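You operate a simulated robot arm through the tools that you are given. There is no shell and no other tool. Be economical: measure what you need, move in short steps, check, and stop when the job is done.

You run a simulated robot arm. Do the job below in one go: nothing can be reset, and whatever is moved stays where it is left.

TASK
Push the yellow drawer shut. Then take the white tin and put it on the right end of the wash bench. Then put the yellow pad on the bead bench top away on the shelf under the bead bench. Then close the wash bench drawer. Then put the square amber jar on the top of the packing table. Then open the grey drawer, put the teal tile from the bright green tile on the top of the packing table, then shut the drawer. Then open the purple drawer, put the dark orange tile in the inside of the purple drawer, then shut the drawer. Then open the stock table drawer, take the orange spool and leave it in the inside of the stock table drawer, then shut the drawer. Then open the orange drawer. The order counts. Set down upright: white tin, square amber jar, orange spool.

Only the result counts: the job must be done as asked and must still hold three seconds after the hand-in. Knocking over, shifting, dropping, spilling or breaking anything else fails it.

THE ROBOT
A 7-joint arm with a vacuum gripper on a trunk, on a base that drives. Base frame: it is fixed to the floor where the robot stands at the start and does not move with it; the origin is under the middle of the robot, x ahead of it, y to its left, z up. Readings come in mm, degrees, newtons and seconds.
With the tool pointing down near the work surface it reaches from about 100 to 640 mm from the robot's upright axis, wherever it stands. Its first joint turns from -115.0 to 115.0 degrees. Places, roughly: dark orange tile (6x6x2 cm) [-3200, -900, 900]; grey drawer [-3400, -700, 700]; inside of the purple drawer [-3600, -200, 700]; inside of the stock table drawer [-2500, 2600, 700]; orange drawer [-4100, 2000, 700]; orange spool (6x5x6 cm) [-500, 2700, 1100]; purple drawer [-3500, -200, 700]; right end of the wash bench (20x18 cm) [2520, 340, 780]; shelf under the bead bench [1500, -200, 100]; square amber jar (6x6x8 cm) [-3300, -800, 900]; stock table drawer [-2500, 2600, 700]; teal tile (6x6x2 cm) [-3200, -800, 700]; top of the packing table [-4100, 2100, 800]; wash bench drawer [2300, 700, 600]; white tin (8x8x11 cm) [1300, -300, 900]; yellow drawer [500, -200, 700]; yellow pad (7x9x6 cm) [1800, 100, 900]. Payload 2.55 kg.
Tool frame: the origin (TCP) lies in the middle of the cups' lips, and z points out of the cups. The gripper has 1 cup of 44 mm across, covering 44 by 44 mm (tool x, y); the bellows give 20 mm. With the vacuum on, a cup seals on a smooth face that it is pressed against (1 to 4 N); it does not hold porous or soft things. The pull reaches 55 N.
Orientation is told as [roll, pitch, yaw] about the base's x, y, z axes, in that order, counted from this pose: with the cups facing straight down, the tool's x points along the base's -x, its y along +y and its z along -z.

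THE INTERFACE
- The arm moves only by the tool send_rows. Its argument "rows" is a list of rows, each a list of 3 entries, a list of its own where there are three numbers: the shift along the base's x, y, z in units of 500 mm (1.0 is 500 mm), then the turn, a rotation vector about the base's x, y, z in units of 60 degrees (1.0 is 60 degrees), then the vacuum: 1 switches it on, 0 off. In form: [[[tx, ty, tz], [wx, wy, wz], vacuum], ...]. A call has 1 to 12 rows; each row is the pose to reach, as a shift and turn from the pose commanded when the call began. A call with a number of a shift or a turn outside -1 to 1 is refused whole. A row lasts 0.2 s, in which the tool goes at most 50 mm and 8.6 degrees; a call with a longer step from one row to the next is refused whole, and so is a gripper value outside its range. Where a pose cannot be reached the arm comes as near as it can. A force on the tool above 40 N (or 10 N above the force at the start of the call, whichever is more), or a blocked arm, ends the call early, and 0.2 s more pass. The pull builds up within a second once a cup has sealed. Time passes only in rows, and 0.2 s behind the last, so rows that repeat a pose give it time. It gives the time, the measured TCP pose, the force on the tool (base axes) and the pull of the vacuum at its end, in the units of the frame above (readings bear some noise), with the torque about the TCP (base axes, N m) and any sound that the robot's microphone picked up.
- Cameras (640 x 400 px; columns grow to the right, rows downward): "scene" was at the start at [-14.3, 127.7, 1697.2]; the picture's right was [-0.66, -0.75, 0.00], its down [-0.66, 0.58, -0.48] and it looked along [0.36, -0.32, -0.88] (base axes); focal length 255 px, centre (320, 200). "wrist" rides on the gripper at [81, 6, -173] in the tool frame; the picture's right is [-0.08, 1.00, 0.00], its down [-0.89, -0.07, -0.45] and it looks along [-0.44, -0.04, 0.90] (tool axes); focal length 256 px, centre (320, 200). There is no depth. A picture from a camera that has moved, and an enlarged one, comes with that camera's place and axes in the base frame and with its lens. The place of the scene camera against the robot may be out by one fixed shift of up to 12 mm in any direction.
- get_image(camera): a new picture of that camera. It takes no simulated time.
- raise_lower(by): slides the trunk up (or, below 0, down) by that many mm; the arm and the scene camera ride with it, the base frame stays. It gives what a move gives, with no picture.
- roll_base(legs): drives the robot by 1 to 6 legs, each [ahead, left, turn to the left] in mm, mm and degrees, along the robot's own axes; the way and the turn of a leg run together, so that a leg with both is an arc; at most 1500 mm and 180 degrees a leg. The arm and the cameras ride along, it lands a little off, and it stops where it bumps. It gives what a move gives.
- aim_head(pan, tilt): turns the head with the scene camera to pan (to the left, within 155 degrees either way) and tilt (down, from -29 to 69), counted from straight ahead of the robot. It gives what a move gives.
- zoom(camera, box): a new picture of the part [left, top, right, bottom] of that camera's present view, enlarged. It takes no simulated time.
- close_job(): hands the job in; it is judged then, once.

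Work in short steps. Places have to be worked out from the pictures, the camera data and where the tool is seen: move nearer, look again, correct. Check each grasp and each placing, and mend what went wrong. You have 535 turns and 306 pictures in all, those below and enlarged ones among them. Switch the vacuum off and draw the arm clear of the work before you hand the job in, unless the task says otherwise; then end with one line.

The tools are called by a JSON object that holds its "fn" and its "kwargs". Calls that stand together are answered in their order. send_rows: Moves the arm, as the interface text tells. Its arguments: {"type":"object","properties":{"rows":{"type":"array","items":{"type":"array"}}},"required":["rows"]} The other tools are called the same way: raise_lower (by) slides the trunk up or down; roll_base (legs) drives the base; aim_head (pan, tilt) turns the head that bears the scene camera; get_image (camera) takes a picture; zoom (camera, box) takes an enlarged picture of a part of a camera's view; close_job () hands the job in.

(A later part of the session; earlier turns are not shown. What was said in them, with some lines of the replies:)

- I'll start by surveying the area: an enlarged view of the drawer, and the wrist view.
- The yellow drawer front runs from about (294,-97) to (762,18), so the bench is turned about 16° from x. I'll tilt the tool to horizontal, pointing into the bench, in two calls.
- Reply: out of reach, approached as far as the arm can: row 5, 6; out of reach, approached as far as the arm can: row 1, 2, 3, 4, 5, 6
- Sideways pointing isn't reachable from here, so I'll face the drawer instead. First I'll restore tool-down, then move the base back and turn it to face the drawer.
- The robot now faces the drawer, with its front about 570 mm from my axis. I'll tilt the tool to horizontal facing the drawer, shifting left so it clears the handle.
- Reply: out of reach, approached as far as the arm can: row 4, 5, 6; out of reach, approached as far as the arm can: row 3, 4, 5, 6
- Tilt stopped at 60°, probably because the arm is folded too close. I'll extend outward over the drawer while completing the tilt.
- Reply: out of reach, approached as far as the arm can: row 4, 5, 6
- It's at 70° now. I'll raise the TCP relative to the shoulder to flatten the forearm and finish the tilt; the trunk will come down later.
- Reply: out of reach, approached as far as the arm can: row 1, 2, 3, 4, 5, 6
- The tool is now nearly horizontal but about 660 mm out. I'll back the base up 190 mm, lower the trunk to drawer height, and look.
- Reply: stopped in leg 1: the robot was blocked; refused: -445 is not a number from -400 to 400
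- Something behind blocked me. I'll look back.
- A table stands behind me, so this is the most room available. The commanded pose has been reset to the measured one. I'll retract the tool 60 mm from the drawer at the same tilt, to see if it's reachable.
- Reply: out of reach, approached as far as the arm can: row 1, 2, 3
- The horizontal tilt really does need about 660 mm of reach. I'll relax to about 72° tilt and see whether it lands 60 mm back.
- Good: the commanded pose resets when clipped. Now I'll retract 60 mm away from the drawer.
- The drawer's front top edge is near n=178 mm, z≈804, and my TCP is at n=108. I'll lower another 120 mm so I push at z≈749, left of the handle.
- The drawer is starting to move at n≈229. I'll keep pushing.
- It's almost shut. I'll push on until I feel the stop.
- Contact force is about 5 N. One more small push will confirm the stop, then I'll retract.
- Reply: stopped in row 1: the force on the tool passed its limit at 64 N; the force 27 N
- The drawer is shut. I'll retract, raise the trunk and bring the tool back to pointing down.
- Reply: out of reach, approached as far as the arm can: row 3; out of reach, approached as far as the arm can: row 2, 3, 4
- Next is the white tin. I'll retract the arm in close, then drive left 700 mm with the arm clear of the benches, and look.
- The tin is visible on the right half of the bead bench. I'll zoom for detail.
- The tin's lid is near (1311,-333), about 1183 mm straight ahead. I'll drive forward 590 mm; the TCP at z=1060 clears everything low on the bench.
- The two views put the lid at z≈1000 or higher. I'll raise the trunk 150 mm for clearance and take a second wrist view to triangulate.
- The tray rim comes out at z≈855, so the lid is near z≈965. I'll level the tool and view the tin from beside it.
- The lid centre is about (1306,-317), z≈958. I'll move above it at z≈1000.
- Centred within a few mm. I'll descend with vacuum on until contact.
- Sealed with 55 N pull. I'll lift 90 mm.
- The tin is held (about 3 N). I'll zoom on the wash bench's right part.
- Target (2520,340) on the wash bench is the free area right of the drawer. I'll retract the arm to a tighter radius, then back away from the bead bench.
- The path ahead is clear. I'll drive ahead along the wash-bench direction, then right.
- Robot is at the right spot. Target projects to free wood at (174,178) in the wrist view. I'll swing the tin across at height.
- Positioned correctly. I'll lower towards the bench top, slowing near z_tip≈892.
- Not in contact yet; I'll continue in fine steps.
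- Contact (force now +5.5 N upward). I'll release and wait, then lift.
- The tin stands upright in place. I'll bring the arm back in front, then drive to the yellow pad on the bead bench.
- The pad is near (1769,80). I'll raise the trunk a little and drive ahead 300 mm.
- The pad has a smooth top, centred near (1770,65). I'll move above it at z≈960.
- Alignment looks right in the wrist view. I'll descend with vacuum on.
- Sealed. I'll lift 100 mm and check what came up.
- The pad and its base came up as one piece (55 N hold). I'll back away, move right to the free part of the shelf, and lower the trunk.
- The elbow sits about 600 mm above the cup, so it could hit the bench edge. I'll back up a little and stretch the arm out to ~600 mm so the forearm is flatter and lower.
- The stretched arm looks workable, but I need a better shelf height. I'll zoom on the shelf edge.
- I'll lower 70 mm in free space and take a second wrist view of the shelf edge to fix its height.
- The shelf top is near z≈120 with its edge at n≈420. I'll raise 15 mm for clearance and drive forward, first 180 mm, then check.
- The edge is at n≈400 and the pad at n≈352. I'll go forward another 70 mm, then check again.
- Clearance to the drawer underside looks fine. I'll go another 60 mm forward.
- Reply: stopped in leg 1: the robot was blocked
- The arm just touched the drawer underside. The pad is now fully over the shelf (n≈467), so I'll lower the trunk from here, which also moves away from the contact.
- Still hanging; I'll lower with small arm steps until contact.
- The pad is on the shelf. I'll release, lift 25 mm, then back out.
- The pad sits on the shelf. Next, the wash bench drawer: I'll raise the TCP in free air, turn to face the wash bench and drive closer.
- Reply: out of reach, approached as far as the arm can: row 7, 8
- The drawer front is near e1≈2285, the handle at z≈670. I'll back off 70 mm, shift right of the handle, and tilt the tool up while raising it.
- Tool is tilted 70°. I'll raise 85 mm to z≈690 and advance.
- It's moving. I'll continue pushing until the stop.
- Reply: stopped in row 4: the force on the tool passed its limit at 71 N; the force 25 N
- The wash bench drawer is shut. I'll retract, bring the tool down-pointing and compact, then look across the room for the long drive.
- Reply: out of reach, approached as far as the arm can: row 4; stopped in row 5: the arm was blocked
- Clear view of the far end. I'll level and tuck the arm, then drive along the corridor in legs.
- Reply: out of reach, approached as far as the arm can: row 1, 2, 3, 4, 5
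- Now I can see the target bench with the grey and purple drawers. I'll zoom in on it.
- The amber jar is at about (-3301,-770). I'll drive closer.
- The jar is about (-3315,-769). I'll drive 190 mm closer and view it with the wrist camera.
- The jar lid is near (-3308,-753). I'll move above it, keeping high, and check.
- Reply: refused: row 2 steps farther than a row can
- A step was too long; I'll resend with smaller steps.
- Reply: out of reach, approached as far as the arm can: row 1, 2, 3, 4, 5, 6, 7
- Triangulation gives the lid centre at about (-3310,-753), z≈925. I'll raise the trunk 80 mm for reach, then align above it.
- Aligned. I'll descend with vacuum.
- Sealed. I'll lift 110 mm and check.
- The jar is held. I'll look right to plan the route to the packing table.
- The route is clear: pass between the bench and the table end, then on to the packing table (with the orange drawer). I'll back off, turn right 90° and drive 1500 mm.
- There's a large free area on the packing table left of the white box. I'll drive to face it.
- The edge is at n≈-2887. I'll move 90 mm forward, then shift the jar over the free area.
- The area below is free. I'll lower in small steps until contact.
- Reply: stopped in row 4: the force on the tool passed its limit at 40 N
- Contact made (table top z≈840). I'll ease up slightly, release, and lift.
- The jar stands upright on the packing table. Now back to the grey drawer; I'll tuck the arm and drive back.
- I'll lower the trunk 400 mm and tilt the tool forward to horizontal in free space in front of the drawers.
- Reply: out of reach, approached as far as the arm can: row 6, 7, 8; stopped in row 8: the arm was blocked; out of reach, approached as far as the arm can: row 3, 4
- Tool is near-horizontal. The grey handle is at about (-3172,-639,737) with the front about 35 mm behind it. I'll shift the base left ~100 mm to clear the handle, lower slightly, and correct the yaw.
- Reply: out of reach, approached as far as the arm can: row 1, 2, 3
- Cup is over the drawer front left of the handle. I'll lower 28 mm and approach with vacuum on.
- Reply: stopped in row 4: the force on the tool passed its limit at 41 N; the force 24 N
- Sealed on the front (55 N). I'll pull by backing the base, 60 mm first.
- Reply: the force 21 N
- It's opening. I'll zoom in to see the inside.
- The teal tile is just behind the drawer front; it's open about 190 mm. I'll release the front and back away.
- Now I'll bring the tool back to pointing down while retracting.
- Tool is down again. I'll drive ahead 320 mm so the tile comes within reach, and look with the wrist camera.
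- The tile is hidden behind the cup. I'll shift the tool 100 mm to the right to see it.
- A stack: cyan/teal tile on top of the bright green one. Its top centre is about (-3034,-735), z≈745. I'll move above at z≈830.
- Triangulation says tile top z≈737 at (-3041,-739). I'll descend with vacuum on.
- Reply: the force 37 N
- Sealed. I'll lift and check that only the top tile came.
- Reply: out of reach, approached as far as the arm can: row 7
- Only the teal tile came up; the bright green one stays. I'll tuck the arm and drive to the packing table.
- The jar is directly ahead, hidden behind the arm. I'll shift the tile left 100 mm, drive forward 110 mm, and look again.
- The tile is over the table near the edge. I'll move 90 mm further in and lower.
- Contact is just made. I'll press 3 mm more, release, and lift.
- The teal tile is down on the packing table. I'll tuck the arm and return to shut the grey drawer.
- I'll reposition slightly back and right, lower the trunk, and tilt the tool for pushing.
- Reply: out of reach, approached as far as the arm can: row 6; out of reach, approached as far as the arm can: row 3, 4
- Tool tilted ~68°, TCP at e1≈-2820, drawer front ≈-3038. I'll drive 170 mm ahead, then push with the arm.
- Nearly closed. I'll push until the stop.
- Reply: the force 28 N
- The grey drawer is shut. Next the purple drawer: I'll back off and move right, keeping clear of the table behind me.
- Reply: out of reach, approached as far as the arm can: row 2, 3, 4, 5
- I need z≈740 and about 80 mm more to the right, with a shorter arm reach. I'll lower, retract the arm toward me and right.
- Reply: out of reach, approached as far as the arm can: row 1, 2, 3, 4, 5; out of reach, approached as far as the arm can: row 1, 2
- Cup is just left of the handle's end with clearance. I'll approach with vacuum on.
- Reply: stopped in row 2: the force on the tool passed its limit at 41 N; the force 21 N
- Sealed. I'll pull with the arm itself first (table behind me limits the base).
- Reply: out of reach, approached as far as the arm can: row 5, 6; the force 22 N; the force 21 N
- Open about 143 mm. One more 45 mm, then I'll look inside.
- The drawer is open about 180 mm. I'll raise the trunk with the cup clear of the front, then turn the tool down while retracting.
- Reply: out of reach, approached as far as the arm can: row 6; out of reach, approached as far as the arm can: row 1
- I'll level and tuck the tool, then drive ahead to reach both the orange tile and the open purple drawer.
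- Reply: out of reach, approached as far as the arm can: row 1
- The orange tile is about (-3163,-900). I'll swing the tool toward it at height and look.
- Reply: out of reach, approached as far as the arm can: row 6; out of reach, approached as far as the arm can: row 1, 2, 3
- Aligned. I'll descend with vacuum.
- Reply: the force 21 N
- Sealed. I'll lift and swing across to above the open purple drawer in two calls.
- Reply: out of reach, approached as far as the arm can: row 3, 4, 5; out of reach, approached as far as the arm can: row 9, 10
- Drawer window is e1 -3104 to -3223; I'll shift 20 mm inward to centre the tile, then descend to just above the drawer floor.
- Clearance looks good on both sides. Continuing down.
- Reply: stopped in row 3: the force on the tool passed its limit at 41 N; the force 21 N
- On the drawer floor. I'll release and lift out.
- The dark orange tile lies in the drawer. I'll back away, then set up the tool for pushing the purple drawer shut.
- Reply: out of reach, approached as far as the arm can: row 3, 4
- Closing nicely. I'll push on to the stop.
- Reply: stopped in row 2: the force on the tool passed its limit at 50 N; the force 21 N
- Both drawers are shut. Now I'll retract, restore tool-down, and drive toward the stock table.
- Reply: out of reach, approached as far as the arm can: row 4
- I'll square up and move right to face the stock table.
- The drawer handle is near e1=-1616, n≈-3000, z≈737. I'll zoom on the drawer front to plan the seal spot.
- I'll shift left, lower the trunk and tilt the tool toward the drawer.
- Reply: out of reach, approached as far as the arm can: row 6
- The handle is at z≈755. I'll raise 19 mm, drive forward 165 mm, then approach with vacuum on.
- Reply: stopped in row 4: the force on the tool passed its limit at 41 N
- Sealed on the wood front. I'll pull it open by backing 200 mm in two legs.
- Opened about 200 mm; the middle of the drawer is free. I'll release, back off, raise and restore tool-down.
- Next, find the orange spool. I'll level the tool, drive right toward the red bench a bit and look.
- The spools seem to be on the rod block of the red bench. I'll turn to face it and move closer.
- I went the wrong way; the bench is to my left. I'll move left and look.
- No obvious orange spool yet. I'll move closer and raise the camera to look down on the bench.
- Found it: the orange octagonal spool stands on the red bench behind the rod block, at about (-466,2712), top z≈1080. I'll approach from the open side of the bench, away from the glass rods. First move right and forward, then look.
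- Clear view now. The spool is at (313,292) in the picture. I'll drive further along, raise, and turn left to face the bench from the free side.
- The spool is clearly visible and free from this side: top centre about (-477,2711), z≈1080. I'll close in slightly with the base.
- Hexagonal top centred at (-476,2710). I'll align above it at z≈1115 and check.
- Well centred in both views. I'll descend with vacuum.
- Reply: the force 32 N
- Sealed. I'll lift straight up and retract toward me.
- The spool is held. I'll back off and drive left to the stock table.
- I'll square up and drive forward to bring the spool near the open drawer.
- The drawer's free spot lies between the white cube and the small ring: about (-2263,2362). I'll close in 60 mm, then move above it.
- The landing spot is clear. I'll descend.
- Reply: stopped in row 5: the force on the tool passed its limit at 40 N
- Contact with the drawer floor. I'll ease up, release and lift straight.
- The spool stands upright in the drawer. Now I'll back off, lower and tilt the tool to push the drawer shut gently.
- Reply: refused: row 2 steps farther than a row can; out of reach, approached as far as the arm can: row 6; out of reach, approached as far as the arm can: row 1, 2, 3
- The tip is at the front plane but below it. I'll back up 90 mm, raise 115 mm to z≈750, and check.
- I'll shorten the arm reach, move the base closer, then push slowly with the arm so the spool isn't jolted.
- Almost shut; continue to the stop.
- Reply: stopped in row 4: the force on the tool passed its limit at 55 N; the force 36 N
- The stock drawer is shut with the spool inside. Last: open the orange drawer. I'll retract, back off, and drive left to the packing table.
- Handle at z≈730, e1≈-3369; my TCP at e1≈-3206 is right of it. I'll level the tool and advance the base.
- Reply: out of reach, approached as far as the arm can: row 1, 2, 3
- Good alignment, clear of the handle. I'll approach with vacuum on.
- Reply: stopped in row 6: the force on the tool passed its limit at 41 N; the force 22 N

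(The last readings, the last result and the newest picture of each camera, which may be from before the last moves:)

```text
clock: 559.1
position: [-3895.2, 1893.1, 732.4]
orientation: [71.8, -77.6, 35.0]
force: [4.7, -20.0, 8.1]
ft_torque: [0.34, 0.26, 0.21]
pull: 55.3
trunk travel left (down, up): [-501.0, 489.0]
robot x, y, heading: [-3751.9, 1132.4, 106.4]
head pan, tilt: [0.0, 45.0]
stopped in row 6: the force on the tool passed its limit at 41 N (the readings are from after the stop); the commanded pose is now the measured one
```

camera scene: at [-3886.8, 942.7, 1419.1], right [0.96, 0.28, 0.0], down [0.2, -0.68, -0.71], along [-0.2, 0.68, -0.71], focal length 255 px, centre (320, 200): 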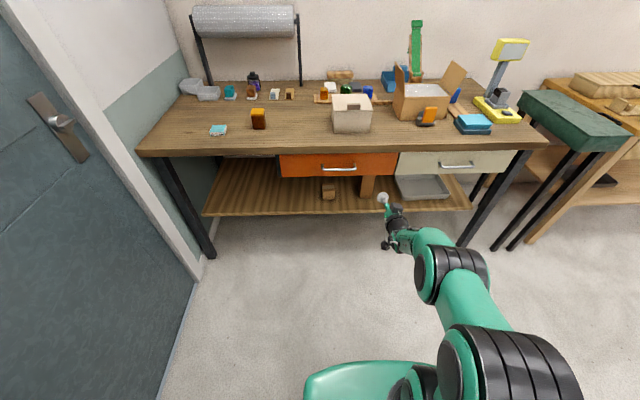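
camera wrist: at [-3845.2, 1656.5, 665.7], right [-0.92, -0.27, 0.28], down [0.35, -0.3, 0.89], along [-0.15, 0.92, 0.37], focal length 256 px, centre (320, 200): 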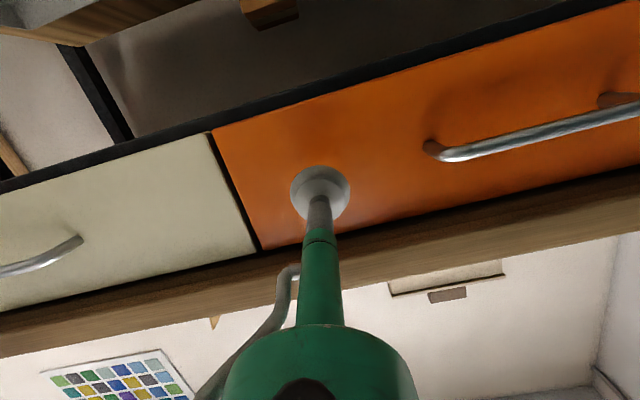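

Sealed. I'll pull the drawer open by backing the base 200 mm.

{"fn": "roll_base", "kwargs": {"legs": [[-100, 0, 0]]}}

{"fn": "roll_base", "kwargs": {"legs": [[-130, 0, 0]]}}

{"fn": "get_image", "kwargs": {"camera": "scene"}}

```text
clock: 560.2
position: [-3864.2, 1798.6, 732.4]
orientation: [71.8, -77.7, 34.8]
force: [8.6, 1.4, 12.6]
ft_torque: [0.19, -0.27, 0.43]
pull: 54.5
trunk travel left (down, up): [-501.0, 489.0]
robot x, y, heading: [-3727.6, 1040.7, 106.0]
head pan, tilt: [0.0, 45.0]
```

```text
clock: 561.5
position: [-3826.6, 1674.1, 731.7]
orientation: [72.0, -77.6, 34.5]
force: [19.9, 5.5, 3.8]
ft_torque: [0.03, 0.06, 0.21]
pull: 54.8
trunk travel left (down, up): [-501.0, 489.0]
robot x, y, heading: [-3689.7, 909.3, 106.1]
head pan, tilt: [0.0, 45.0]
```

```text
129 pictures are left
camera scene: at [-3864.0, 874.4, 1419.6], right [0.96, 0.27, 0.0], down [0.19, -0.68, -0.71], along [-0.2, 0.68, -0.71], focal length 255 px, centre (320, 200)
```

scene: 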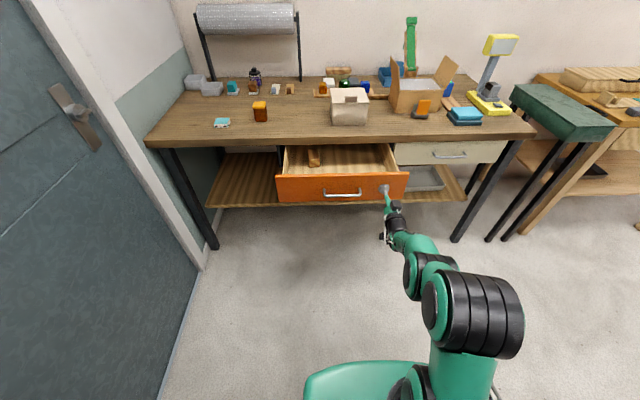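

Open about 228 mm. I'll pull a bit further to be sure, then release.

{"fn": "roll_base", "kwargs": {"legs": [[-60, 0, 0]]}}

{"fn": "send_rows", "kwargs": {"rows": [[[0, 0, 0], [0, 0, 0], 0], [[0, 0, 0], [0, 0, 0], 0], [[0, 0, 0], [0, 0, 0], 0], [[0, 0, 0], [0, 0, 0], 0], [[0.006, -0.02, 0], [0, 0, 0], 0], [[0.012, -0.04, 0], [0, 0, 0], 0]]}}

{"fn": "roll_base", "kwargs": {"legs": [[-200, 0, 0]]}}

{"fn": "get_image", "kwargs": {"camera": "scene"}}

```text
clock: 562.5
position: [-3807.8, 1614.7, 731.0]
orientation: [71.8, -77.8, 34.4]
force: [11.6, 3.6, 1.5]
ft_torque: [0.12, -0.06, 0.35]
pull: 55.2
trunk travel left (down, up): [-501.0, 489.0]
robot x, y, heading: [-3671.7, 852.2, 105.6]
head pan, tilt: [0.0, 45.0]
```

```text
clock: 563.9
position: [-3802.4, 1595.5, 731.4]
orientation: [71.4, -77.7, 34.7]
force: [0.3, 0.0, 0.1]
ft_torque: [0.0, 0.0, -0.02]
pull: 0.0
trunk travel left (down, up): [-501.0, 489.0]
robot x, y, heading: [-3670.8, 847.6, 105.8]
head pan, tilt: [0.0, 45.0]
```

```text
clock: 565.5
position: [-3748.0, 1401.9, 731.5]
orientation: [71.7, -77.6, 34.6]
force: [-1.1, 0.7, 0.7]
ft_torque: [-0.03, 0.02, 0.01]
pull: 0.0
trunk travel left (down, up): [-501.0, 489.0]
robot x, y, heading: [-3614.8, 659.6, 105.8]
head pan, tilt: [0.0, 45.0]
```

```text
128 pictures are left
camera scene: at [-3794.9, 622.3, 1419.2], right [0.96, 0.27, 0.0], down [0.19, -0.68, -0.71], along [-0.19, 0.68, -0.71], focal length 255 px, centre (320, 200)
```

scene: 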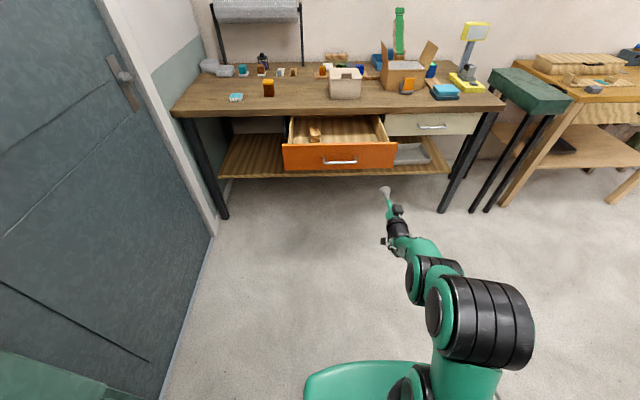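

The orange drawer is open, the vacuum is off and the arm is clear. All steps are done in order, so I'm handing in.

{"fn": "close_job", "kwargs": {}}

```text
The job is handed in.
```

I did every step in the order you gave and handed the job in. The grey, purple, yellow, wash bench and stock table drawers are shut, and the orange drawer is open. The white tin, square amber jar and orange spool are all standing upright in place.
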